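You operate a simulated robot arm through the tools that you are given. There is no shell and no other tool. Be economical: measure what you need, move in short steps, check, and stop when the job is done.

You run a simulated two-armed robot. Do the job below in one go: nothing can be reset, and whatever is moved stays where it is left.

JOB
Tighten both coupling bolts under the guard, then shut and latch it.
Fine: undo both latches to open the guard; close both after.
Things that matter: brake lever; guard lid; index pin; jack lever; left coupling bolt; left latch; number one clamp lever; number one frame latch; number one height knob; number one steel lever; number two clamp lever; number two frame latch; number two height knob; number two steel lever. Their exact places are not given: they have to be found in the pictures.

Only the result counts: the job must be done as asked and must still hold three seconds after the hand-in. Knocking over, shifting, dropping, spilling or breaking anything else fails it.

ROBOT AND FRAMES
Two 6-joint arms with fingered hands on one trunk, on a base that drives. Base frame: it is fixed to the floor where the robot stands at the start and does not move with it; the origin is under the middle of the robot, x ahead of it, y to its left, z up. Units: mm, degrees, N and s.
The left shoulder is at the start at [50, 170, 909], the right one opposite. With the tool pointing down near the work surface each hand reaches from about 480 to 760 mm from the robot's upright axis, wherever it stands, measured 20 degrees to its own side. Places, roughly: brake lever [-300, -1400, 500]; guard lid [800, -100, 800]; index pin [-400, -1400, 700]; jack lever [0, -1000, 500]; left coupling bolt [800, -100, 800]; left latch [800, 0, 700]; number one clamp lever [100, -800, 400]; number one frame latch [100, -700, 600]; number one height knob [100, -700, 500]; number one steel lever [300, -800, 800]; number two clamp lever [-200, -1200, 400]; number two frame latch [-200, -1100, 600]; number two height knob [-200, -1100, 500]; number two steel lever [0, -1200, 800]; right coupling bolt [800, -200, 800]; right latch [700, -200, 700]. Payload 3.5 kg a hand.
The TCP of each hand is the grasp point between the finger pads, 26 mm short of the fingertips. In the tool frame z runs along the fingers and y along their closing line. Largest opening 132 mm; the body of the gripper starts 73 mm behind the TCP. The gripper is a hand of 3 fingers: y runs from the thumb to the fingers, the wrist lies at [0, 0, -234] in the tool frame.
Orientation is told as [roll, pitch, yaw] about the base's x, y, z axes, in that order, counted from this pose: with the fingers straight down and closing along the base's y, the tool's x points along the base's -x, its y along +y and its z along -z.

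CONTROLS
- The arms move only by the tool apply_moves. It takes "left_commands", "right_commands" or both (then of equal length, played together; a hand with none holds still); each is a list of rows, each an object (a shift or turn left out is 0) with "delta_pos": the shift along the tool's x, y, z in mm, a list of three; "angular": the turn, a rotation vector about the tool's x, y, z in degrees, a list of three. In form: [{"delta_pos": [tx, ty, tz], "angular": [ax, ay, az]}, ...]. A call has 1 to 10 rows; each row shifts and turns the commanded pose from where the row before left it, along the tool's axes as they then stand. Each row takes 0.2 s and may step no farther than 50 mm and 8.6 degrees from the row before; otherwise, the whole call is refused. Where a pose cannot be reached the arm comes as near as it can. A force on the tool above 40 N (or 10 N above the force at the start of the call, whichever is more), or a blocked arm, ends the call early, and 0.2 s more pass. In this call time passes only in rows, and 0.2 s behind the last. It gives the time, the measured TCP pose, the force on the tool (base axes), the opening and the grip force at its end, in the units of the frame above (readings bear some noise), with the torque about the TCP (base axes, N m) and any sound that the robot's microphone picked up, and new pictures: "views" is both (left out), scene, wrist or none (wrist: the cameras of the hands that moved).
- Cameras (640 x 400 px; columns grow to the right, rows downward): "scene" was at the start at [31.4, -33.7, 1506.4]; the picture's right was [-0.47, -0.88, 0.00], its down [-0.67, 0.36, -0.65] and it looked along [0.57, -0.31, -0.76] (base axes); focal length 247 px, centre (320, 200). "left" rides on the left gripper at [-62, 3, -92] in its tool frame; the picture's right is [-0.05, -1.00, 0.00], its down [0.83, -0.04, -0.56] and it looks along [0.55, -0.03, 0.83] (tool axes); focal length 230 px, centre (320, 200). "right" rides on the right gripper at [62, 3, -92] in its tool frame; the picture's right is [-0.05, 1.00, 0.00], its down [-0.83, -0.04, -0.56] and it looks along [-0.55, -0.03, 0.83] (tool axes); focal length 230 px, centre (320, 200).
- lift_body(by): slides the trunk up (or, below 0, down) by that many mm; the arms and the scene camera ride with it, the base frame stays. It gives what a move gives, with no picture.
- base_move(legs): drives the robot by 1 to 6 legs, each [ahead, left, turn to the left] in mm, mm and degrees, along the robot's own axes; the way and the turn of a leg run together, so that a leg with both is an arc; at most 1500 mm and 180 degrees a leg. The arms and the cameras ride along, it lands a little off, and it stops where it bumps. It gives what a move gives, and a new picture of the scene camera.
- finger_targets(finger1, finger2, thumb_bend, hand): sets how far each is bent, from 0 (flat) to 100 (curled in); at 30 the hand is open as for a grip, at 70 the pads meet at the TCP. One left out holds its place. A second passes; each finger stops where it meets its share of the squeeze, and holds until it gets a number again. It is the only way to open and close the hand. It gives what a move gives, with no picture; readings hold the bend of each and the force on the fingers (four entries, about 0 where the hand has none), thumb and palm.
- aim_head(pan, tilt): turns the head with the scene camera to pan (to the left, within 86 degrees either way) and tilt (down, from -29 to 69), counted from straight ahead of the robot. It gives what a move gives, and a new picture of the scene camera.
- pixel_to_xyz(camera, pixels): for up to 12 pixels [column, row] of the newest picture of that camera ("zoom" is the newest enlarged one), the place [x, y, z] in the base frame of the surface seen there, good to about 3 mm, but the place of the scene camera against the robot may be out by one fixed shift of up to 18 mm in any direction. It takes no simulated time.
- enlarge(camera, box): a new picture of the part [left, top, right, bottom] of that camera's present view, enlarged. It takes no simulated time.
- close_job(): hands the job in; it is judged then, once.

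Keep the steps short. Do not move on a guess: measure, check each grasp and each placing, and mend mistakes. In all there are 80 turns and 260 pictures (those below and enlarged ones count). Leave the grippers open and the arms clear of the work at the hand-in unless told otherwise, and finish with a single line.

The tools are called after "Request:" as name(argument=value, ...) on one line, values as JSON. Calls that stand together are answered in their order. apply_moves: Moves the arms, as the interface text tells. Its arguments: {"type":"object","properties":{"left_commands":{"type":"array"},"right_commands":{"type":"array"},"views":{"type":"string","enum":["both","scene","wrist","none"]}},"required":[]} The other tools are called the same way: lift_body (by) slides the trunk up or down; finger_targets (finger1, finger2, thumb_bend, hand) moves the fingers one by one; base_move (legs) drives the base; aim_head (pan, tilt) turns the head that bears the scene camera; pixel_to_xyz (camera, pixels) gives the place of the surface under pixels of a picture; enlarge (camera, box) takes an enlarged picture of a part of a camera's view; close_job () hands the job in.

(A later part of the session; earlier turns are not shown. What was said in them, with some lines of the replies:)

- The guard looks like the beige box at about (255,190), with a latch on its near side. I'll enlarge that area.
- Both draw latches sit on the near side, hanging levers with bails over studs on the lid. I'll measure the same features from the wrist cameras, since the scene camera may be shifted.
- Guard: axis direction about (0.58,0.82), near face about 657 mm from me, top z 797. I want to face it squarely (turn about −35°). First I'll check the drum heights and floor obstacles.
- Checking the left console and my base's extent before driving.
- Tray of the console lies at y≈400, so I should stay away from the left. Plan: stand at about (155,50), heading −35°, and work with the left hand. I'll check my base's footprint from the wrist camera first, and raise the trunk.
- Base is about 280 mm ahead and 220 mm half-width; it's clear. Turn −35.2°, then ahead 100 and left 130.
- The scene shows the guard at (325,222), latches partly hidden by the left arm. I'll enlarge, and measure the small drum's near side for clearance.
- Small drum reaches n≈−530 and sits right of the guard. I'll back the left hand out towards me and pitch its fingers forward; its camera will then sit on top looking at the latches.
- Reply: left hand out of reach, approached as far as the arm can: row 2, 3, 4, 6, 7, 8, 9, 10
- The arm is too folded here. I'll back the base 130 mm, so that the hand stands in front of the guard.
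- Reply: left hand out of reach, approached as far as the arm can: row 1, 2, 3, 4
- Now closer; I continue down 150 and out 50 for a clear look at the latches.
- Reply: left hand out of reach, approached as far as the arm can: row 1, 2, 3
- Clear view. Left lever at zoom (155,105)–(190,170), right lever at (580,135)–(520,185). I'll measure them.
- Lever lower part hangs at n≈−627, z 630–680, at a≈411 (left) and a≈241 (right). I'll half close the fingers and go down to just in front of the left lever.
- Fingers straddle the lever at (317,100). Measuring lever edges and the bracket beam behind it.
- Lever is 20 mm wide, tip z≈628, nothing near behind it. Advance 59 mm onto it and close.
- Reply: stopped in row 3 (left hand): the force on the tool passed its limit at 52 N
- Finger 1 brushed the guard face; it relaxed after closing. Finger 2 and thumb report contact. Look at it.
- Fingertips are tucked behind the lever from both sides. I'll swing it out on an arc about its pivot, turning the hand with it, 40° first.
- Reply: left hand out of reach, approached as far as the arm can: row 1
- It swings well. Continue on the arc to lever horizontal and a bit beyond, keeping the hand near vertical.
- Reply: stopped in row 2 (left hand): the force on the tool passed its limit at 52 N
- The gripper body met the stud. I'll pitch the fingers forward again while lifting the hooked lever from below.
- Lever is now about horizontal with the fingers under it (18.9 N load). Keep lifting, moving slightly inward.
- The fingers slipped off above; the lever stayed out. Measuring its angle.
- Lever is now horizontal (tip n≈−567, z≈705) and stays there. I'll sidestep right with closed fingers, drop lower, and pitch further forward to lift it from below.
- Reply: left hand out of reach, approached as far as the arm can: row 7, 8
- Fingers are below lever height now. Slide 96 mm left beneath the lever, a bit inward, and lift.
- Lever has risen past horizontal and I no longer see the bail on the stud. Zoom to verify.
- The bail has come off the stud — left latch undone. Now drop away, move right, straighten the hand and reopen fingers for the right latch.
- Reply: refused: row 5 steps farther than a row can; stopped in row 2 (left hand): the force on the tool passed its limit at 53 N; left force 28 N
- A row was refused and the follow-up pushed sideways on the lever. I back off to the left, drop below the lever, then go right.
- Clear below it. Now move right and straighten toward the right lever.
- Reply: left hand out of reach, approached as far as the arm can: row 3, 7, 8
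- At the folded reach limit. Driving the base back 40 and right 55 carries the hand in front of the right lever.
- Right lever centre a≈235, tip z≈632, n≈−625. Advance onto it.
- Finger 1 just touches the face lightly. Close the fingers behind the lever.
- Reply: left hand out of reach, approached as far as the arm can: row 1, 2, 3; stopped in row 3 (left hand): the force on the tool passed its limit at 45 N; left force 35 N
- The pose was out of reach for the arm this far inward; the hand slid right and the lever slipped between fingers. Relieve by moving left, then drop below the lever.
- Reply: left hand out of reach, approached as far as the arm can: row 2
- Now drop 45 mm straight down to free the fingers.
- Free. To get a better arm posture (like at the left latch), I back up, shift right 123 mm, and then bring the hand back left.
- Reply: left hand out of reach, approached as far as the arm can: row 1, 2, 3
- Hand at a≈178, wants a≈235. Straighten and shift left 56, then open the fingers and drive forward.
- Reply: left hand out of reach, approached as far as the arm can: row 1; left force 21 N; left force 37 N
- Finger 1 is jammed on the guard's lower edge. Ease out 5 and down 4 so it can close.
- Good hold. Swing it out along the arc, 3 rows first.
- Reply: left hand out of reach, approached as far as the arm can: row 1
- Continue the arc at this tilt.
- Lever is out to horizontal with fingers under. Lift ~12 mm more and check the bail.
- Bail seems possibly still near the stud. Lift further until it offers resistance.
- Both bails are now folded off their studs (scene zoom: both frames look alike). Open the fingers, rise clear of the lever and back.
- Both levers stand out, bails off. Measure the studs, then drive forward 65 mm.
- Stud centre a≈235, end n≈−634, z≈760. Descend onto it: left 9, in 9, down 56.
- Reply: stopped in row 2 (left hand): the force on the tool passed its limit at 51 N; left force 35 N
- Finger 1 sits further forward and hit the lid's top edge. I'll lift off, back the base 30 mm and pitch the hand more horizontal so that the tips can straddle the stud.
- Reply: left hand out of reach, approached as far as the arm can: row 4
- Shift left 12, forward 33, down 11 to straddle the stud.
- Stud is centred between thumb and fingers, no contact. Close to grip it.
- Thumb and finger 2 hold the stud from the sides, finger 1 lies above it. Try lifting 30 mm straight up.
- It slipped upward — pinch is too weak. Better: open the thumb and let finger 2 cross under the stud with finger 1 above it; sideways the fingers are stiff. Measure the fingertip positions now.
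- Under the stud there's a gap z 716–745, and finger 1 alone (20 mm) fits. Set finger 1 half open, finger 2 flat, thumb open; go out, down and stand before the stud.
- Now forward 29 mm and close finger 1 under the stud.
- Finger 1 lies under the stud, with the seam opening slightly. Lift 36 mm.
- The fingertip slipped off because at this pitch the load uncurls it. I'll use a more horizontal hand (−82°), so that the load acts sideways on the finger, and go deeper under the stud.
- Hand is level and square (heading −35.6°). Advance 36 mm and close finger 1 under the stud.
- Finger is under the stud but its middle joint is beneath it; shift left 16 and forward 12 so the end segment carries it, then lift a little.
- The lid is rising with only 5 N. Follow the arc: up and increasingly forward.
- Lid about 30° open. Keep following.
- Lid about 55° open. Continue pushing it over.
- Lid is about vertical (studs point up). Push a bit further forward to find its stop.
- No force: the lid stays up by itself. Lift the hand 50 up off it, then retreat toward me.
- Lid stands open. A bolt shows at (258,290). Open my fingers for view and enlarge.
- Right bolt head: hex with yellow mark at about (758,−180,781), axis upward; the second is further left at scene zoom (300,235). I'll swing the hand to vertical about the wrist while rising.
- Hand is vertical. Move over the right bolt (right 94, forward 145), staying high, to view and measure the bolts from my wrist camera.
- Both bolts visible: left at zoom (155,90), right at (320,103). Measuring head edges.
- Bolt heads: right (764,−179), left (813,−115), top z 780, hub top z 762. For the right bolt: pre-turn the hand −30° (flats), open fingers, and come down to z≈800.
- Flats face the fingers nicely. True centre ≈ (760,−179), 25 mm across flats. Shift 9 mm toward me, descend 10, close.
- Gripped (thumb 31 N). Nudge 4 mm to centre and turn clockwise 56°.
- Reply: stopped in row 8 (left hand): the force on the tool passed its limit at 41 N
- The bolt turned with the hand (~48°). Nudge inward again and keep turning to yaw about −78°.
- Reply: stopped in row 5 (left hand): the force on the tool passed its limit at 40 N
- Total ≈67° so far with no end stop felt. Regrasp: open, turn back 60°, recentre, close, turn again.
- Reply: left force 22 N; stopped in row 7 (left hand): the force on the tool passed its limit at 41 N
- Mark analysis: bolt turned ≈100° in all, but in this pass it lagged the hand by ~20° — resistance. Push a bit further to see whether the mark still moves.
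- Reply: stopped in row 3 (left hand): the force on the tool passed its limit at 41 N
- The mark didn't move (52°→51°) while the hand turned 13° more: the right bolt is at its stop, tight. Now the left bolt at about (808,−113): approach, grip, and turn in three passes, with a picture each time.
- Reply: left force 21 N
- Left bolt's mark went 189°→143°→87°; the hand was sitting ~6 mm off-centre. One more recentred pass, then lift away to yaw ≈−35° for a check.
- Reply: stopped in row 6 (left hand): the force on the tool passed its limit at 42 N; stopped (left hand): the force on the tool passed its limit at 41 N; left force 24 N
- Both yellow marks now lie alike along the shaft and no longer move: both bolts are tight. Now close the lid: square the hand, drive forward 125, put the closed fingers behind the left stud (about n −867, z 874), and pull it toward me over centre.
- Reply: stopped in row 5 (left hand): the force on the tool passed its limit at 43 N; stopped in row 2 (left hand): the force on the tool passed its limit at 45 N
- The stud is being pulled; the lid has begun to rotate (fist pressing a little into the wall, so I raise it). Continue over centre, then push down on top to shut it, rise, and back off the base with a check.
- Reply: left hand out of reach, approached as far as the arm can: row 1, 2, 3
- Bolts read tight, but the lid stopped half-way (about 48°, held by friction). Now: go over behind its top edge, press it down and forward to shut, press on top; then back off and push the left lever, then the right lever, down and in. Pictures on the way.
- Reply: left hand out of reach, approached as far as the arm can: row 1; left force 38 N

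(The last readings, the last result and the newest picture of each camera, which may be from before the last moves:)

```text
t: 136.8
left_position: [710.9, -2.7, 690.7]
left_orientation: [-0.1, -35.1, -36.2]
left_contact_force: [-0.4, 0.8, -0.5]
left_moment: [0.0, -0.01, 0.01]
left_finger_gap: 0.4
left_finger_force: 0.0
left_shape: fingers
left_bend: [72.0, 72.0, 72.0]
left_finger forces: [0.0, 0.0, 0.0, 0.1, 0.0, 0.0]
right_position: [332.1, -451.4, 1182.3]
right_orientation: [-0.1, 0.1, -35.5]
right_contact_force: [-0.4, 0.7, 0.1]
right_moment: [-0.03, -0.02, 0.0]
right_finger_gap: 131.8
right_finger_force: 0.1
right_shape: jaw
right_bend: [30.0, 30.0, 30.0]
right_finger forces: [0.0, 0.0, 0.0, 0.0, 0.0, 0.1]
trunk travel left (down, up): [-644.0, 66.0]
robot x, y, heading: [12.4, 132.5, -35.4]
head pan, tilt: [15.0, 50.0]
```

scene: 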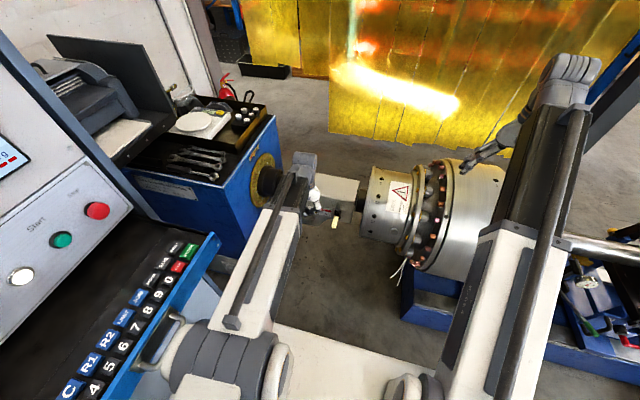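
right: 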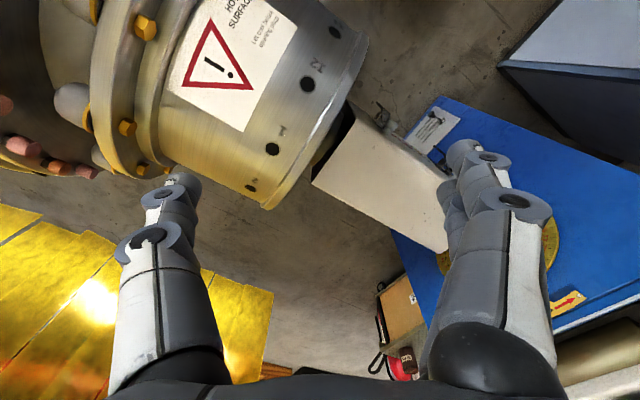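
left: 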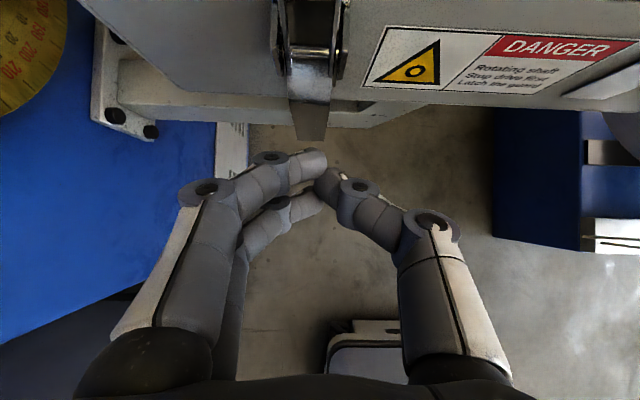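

Request:
apply_moves(left_commands=[{"delta_pos": [-1.2, 0, 7]}, {"delta_pos": [-1.2, 0, 7]}, {"delta_pos": [-1.2, 0, 7]}, {"delta_pos": [-1.2, 0, 7]}, {"delta_pos": [-1.2, 0, 7]}, {"delta_pos": [-3.3, 0, 2.3]}, {"delta_pos": [-3.3, 0, 2.3]}], views="wrist")

Request:
apply_moves(left_commands=[{"delta_pos": [-3.3, 0, 2.3]}, {"delta_pos": [-3.3, 0, 2.3]}, {"delta_pos": [-3.3, 0, 2.3]}], views="wrist")

Request:
apply_moves(left_commands=[{"delta_pos": [18.4, 0, -12.9]}, {"delta_pos": [18.4, 0, -12.9]}, {"delta_pos": [-24.9, 0, -35.5]}, {"delta_pos": [-24.9, 0, -35.5]}, {"delta_pos": [-24.9, 0, -35.5]}], views="wrist")

Request:
enlarge(camera="scene", box=[220, 150, 380, 270])

Request:
base_move(legs=[[0, -175, 0]])

Request:
apply_moves(left_commands=[{"delta_pos": [-13, 0, 9]}, {"delta_pos": [13, 0, 18.5]}, {"delta_pos": [13, 0, 18.5]}, {"delta_pos": [5.7, 0, 8.2]}, {"delta_pos": [5.7, 0, 8.2]}, {"delta_pos": [5.7, 0, 8.2]}, {"delta_pos": [5.7, 0, 8.2]}, {"delta_pos": [5.7, 0, 8.2]}, {"delta_pos": [5.7, 0, 8.2]}], views="wrist")

Request:
apply_moves(left_commands=[{"delta_pos": [-1.2, 0, 7]}, {"delta_pos": [-1.2, 0, 7]}, {"delta_pos": [-1.2, 0, 7]}, {"delta_pos": [-1.2, 0, 7]}, {"delta_pos": [-1.2, 0, 7]}, {"delta_pos": [-3.3, 0, 2.3]}, {"delta_pos": [-3.3, 0, 2.3]}], views="wrist")

Request:
apply_moves(left_commands=[{"delta_pos": [-3.3, 0, 2.3]}, {"delta_pos": [-3.3, 0, 2.3]}, {"delta_pos": [-3.3, 0, 2.3]}], views="wrist")

```text
t: 138.2
left_position: [728.9, -12.2, 661.5]
left_orientation: [-0.1, -34.3, -36.2]
left_contact_force: [-12.9, 10.3, 2.5]
left_moment: [0.0, 0.02, 0.01]
left_finger_gap: 0.1
left_finger_force: 10.1
left_shape: fingers
left_bend: [75.0, 72.0, 71.0]
left_finger forces: [18.6, 0.0, 0.1, 0.0, 0.0, 0.0]
right_position: [331.8, -450.4, 1181.6]
right_orientation: [-0.1, -0.1, -35.4]
right_contact_force: [-0.1, 0.7, 0.4]
right_moment: [0.05, 0.01, 0.0]
right_finger_gap: 131.8
right_finger_force: 0.1
right_shape: jaw
right_bend: [30.0, 30.0, 30.0]
right_finger forces: [0.0, 0.1, 0.1, 0.0, 0.0, 0.0]
trunk travel left (down, up): [-644.0, 66.0]
robot x, y, heading: [14.2, 138.6, -35.2]
head pan, tilt: [15.0, 50.0]
stopped in row 6 (left hand): the force on the tool passed its limit at 43 N (the readings are from after the stop); the commanded pose is now the measured one
```

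left: 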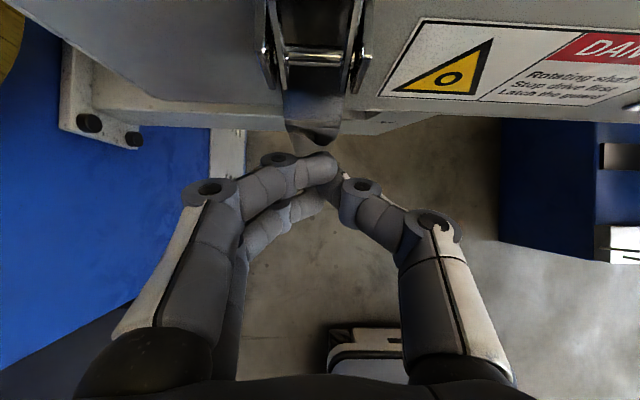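

```text
t: 138.7
left_position: [729.0, -10.4, 658.7]
left_orientation: [-0.3, -33.8, -36.1]
left_contact_force: [-12.2, 9.6, 2.5]
left_moment: [0.03, 0.05, -0.04]
left_finger_gap: 0.2
left_finger_force: 9.0
left_shape: fingers
left_bend: [75.0, 72.0, 71.0]
left_finger forces: [18.5, 0.1, 0.1, 0.0, 0.0, 0.1]
right_position: [330.9, -449.0, 1182.0]
right_orientation: [-0.1, 0.0, -35.5]
right_contact_force: [0.5, 0.2, 0.1]
right_moment: [0.02, 0.03, -0.01]
right_finger_gap: 132.2
right_finger_force: 0.0
right_shape: jaw
right_bend: [30.0, 30.0, 30.0]
right_finger forces: [0.0, 0.1, 0.0, 0.1, 0.0, 0.0]
trunk travel left (down, up): [-644.0, 66.0]
robot x, y, heading: [12.9, 138.6, -35.3]
head pan, tilt: [15.0, 50.0]
stopped in row 2 (left hand): the force on the tool passed its limit at 44 N (the readings are from after the stop); the commanded pose is now the measured one
```

left: 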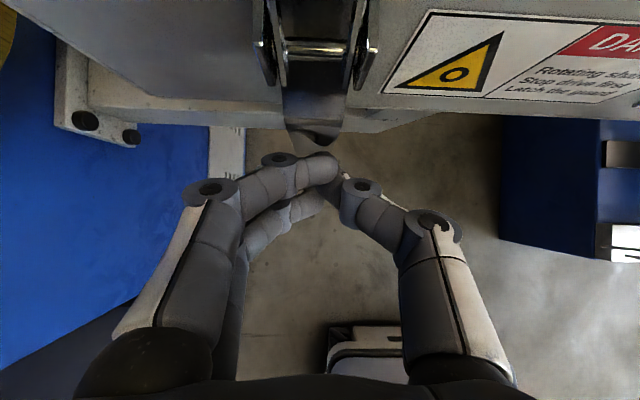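

```text
t: 139.9
left_position: [694.8, 13.2, 787.5]
left_orientation: [-0.2, -33.8, -36.1]
left_contact_force: [-0.4, -0.2, 0.6]
left_moment: [0.04, -0.02, 0.01]
left_finger_gap: 0.4
left_finger_force: 0.0
left_shape: fingers
left_bend: [72.0, 72.0, 71.0]
left_finger forces: [0.0, 0.0, 0.0, 0.1, 0.0, 0.0]
right_position: [332.1, -450.3, 1182.7]
right_orientation: [0.0, 0.2, -35.3]
right_contact_force: [-0.1, -0.6, 0.2]
right_moment: [-0.04, -0.02, -0.01]
right_finger_gap: 131.9
right_finger_force: 0.0
right_shape: jaw
right_bend: [30.0, 30.0, 30.0]
right_finger forces: [0.0, 0.1, 0.0, 0.0, 0.1, 0.0]
trunk travel left (down, up): [-644.0, 66.0]
robot x, y, heading: [10.4, 138.0, -35.3]
head pan, tilt: [15.0, 50.0]
```

left: 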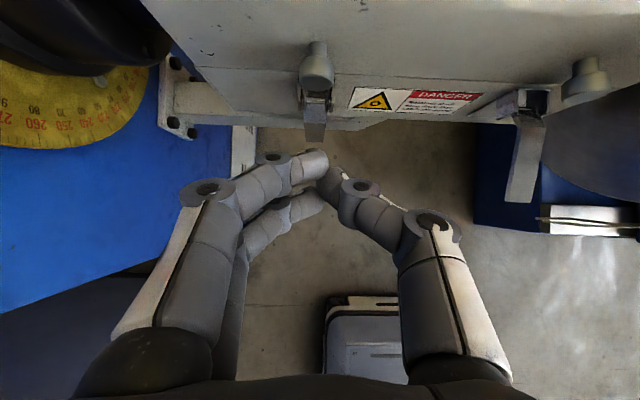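

```text
3.33 times, centred on (300, 210) of scene
```

zoom: 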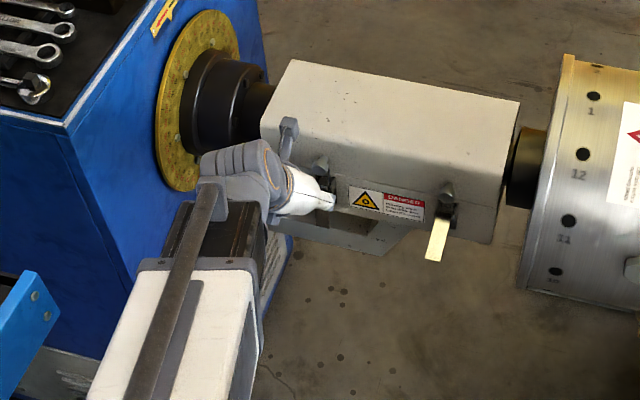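

```text
t: 141.4
left_position: [590.8, -132.5, 786.5]
left_orientation: [-0.1, -34.0, -36.2]
left_contact_force: [-0.1, -0.9, 0.1]
left_moment: [0.05, 0.0, 0.01]
left_finger_gap: 0.5
left_finger_force: 0.2
left_shape: fingers
left_bend: [72.0, 72.0, 71.0]
left_finger forces: [0.0, 0.1, 0.1, 0.0, 0.0, 0.0]
right_position: [228.3, -596.0, 1181.3]
right_orientation: [-0.1, 0.0, -35.6]
right_contact_force: [-0.5, 0.2, 0.4]
right_moment: [0.0, 0.03, 0.02]
right_finger_gap: 132.0
right_finger_force: 0.0
right_shape: jaw
right_bend: [30.0, 30.0, 30.0]
right_finger forces: [0.1, 0.1, 0.0, 0.0, 0.1, 0.1]
trunk travel left (down, up): [-644.0, 66.0]
robot x, y, heading: [-89.1, -5.6, -35.6]
head pan, tilt: [15.0, 50.0]
```

scene: 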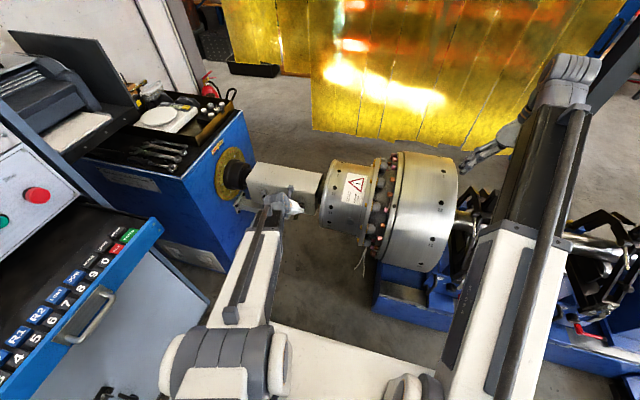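

```text
t: 143.4
left_position: [602.6, -143.0, 680.2]
left_orientation: [-0.2, -33.9, -36.1]
left_contact_force: [0.5, -0.3, -0.7]
left_moment: [0.03, 0.0, 0.01]
left_finger_gap: 0.4
left_finger_force: 0.1
left_shape: fingers
left_bend: [72.0, 72.0, 71.0]
left_finger forces: [0.1, 0.1, 0.0, 0.0, 0.1, 0.0]
right_position: [228.7, -595.1, 1183.0]
right_orientation: [-0.1, 0.0, -35.5]
right_contact_force: [-0.5, 0.2, 0.3]
right_moment: [-0.01, 0.02, -0.02]
right_finger_gap: 131.6
right_finger_force: 0.1
right_shape: jaw
right_bend: [30.0, 30.0, 30.0]
right_finger forces: [0.1, 0.1, 0.0, 0.0, 0.0, 0.1]
trunk travel left (down, up): [-644.0, 66.0]
robot x, y, heading: [-91.2, -5.7, -35.6]
head pan, tilt: [15.0, 50.0]
```

left: 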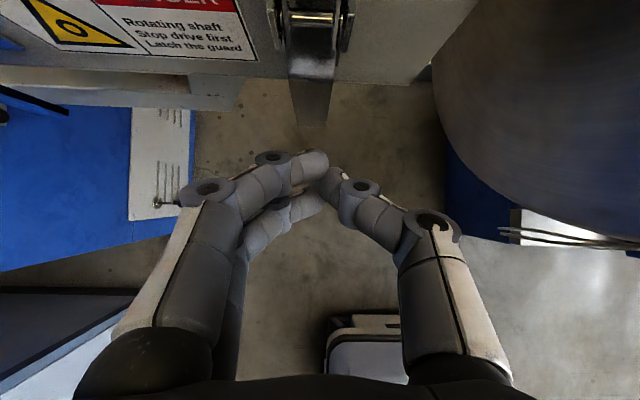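

```text
t: 145.1
left_position: [624.3, -156.1, 652.4]
left_orientation: [-0.3, -33.3, -36.0]
left_contact_force: [-9.1, 7.0, 0.8]
left_moment: [0.06, 0.07, -0.04]
left_finger_gap: 0.0
left_finger_force: 7.0
left_shape: fingers
left_bend: [74.0, 72.0, 72.0]
left_finger forces: [14.3, 0.1, 0.1, 0.0, 0.0, 0.0]
right_position: [227.6, -595.2, 1182.1]
right_orientation: [-0.1, 0.0, -35.4]
right_contact_force: [-0.4, -0.8, 0.5]
right_moment: [-0.02, 0.04, 0.0]
right_finger_gap: 132.0
right_finger_force: 0.0
right_shape: jaw
right_bend: [30.0, 30.0, 30.0]
right_finger forces: [0.0, 0.0, 0.0, 0.0, 0.0, 0.0]
trunk travel left (down, up): [-644.0, 66.0]
robot x, y, heading: [-91.1, -2.8, -35.3]
head pan, tilt: [15.0, 50.0]
stopped in row 7 (left hand): the force on the tool passed its limit at 42 N (the readings are from after the stop); the commanded pose is now the measured one
```

left: 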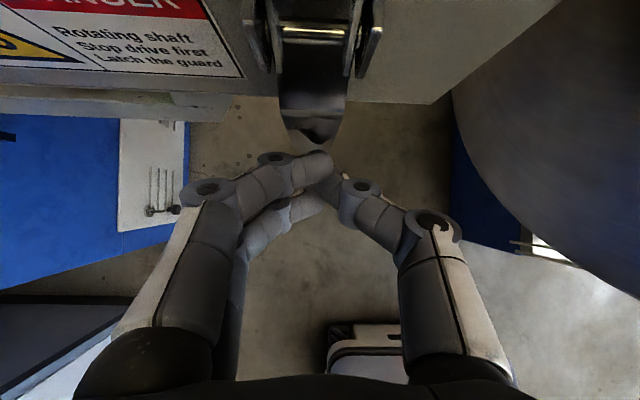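

```text
t: 145.7
left_position: [625.7, -154.4, 648.6]
left_orientation: [-0.3, -32.6, -36.0]
left_contact_force: [-12.1, 10.1, 1.6]
left_moment: [0.04, 0.09, -0.08]
left_finger_gap: 0.1
left_finger_force: 8.8
left_shape: fingers
left_bend: [75.0, 72.0, 71.0]
left_finger forces: [17.3, 0.1, 0.0, 0.0, 0.0, 0.0]
right_position: [228.7, -594.2, 1182.1]
right_orientation: [-0.1, 0.0, -35.4]
right_contact_force: [0.5, -0.2, -1.3]
right_moment: [0.0, 0.0, 0.0]
right_finger_gap: 131.9
right_finger_force: 0.0
right_shape: jaw
right_bend: [30.0, 30.0, 30.0]
right_finger forces: [0.0, 0.0, 0.1, 0.0, 0.0, 0.0]
trunk travel left (down, up): [-644.0, 66.0]
robot x, y, heading: [-91.2, -6.7, -35.2]
head pan, tilt: [15.0, 50.0]
stopped in row 2 (left hand): the force on the tool passed its limit at 44 N (the readings are from after the stop); the commanded pose is now the measured one
```

left: 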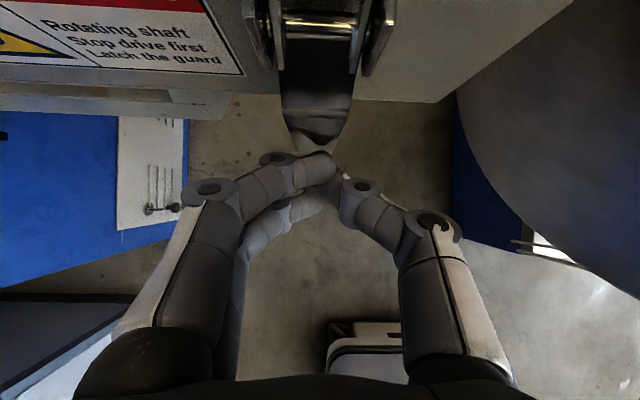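

Request:
apply_moves(left_commands=[{"delta_pos": [18.4, 0, -12.9]}, {"delta_pos": [18.4, 0, -12.9]}, {"delta_pos": [-24.9, 0, -35.5]}, {"delta_pos": [-24.9, 0, -35.5]}, {"delta_pos": [-24.9, 0, -35.5]}], views="both")

Request:
enlarge(camera="scene", box=[220, 150, 380, 270])

Request:
enlarge(camera="left", box=[0, 0, 480, 260])

```text
t: 146.9
left_position: [597.3, -131.4, 781.7]
left_orientation: [-0.4, -32.9, -36.0]
left_contact_force: [0.8, 1.0, 0.2]
left_moment: [-0.01, -0.01, -0.03]
left_finger_gap: 0.8
left_finger_force: 0.0
left_shape: fingers
left_bend: [72.0, 72.0, 71.0]
left_finger forces: [0.0, 0.1, 0.1, 0.0, 0.0, 0.0]
right_position: [229.7, -594.0, 1182.6]
right_orientation: [-0.1, 0.0, -35.4]
right_contact_force: [0.6, 0.3, -0.6]
right_moment: [0.03, -0.01, 0.0]
right_finger_gap: 132.1
right_finger_force: 0.1
right_shape: jaw
right_bend: [30.0, 30.0, 30.0]
right_finger forces: [0.0, 0.1, 0.1, 0.0, 0.0, 0.0]
trunk travel left (down, up): [-644.0, 66.0]
robot x, y, heading: [-91.7, -6.6, -34.9]
head pan, tilt: [15.0, 50.0]
```

scene: 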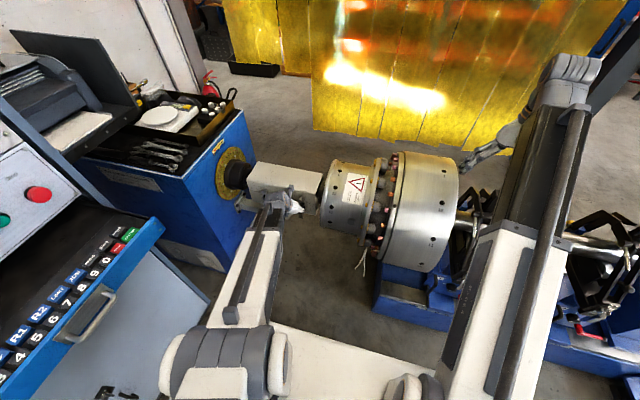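
left: 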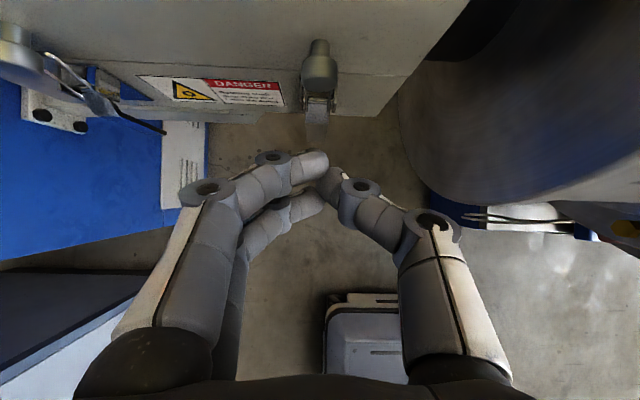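

```text
3.33 times, centred on (300, 210) of scene
```

zoom: 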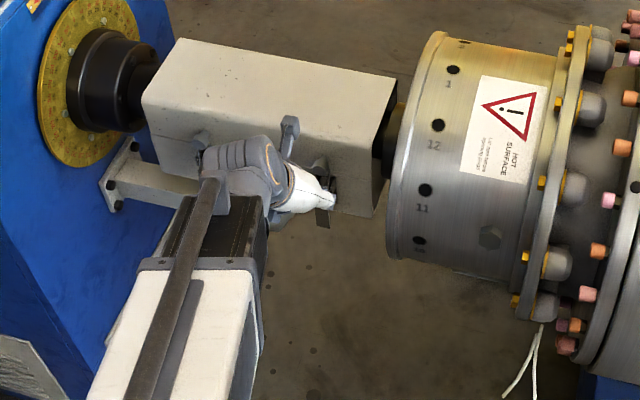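

```text
1.33 times, centred on (240, 130) of left
2 turns are left
```

zoom: 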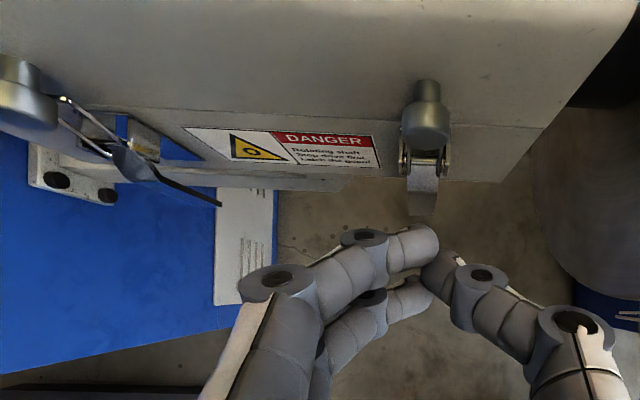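

Lid is shut flush and both levers are down with bails over the studs. Back away, open the hand, and take a last look.

Request:
base_move(legs=[[-150, 0, 0]])

Request:
finger_targets(hand="left", finger1=30, finger2=30, thumb_bend=30)

Request:
enlarge(camera="scene", box=[220, 130, 360, 250])

Request:
enlarge(camera="left", box=[0, 0, 480, 200])

```text
t: 148.3
left_position: [473.0, -41.6, 781.8]
left_orientation: [-0.5, -32.9, -35.7]
left_contact_force: [-0.9, -0.4, 0.2]
left_moment: [-0.05, -0.03, 0.01]
left_finger_gap: 0.3
left_finger_force: 0.1
left_shape: fingers
left_bend: [72.0, 72.0, 71.0]
left_finger forces: [0.1, 0.0, 0.0, 0.1, 0.0, 0.0]
right_position: [107.1, -505.0, 1183.1]
right_orientation: [-0.1, -0.1, -35.1]
right_contact_force: [0.1, 0.5, -0.5]
right_moment: [0.0, -0.02, 0.02]
right_finger_gap: 132.0
right_finger_force: 0.0
right_shape: jaw
right_bend: [30.0, 30.0, 30.0]
right_finger forces: [0.1, 0.0, 0.1, 0.0, 0.0, 0.0]
trunk travel left (down, up): [-644.0, 66.0]
robot x, y, heading: [-218.3, 79.1, -35.2]
head pan, tilt: [15.0, 50.0]
```

scene: 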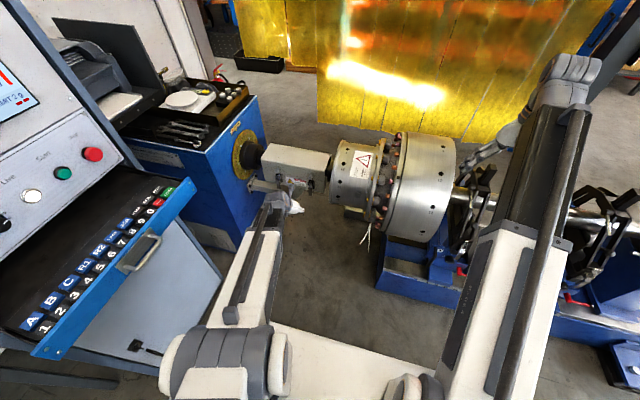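

```text
t: 149.3
left_position: [473.1, -40.9, 781.7]
left_orientation: [-0.5, -32.9, -35.8]
left_contact_force: [0.0, 0.1, 0.0]
left_moment: [-0.02, 0.01, 0.01]
left_finger_gap: 134.1
left_finger_force: 0.1
left_shape: fingers
left_bend: [30.0, 30.0, 30.0]
left_finger forces: [0.0, 0.0, 0.1, 0.0, 0.1, 0.0]
right_position: [106.7, -505.5, 1181.4]
right_orientation: [0.0, 0.0, -35.1]
right_contact_force: [-0.5, -0.4, -0.7]
right_moment: [0.02, 0.0, -0.02]
right_finger_gap: 131.9
right_finger_force: 0.0
right_shape: jaw
right_bend: [30.0, 30.0, 30.0]
right_finger forces: [0.0, 0.0, 0.1, 0.0, 0.0, 0.0]
trunk travel left (down, up): [-644.0, 66.0]
robot x, y, heading: [-212.9, 85.0, -34.9]
head pan, tilt: [15.0, 50.0]
```

```text
3.33 times, centred on (290, 190) of scene
```

zoom: 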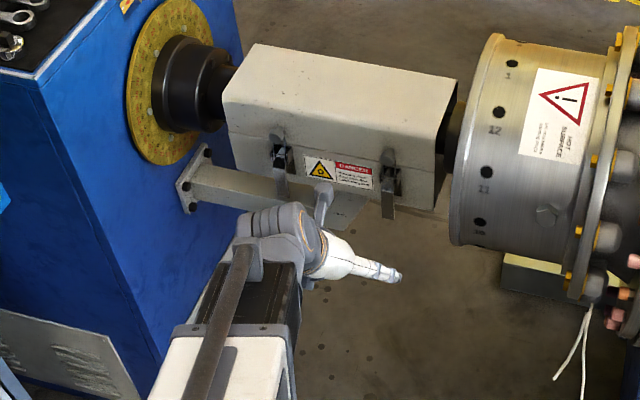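

```text
1.33 times, centred on (240, 100) of left
1 turns are left
```

zoom: 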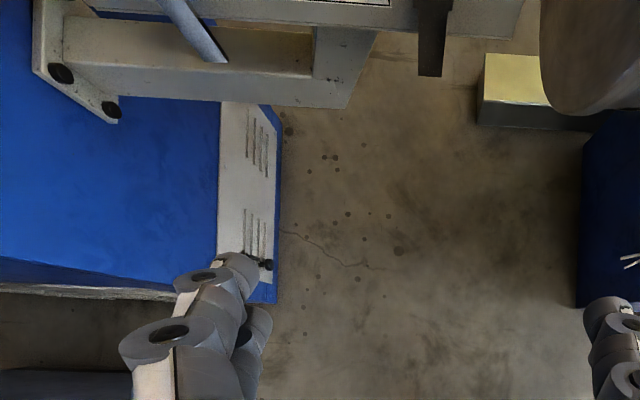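

The guard looks the way it did at the start: lid flush, both bails over their studs, both levers hanging down. Both hands are open and clear, so I'm handing in.

Request:
close_job()

```text
The job is handed in.
```

Both coupling bolts were turned clockwise until they stopped moving, the guard is shut with both latches closed, and the job is handed in.
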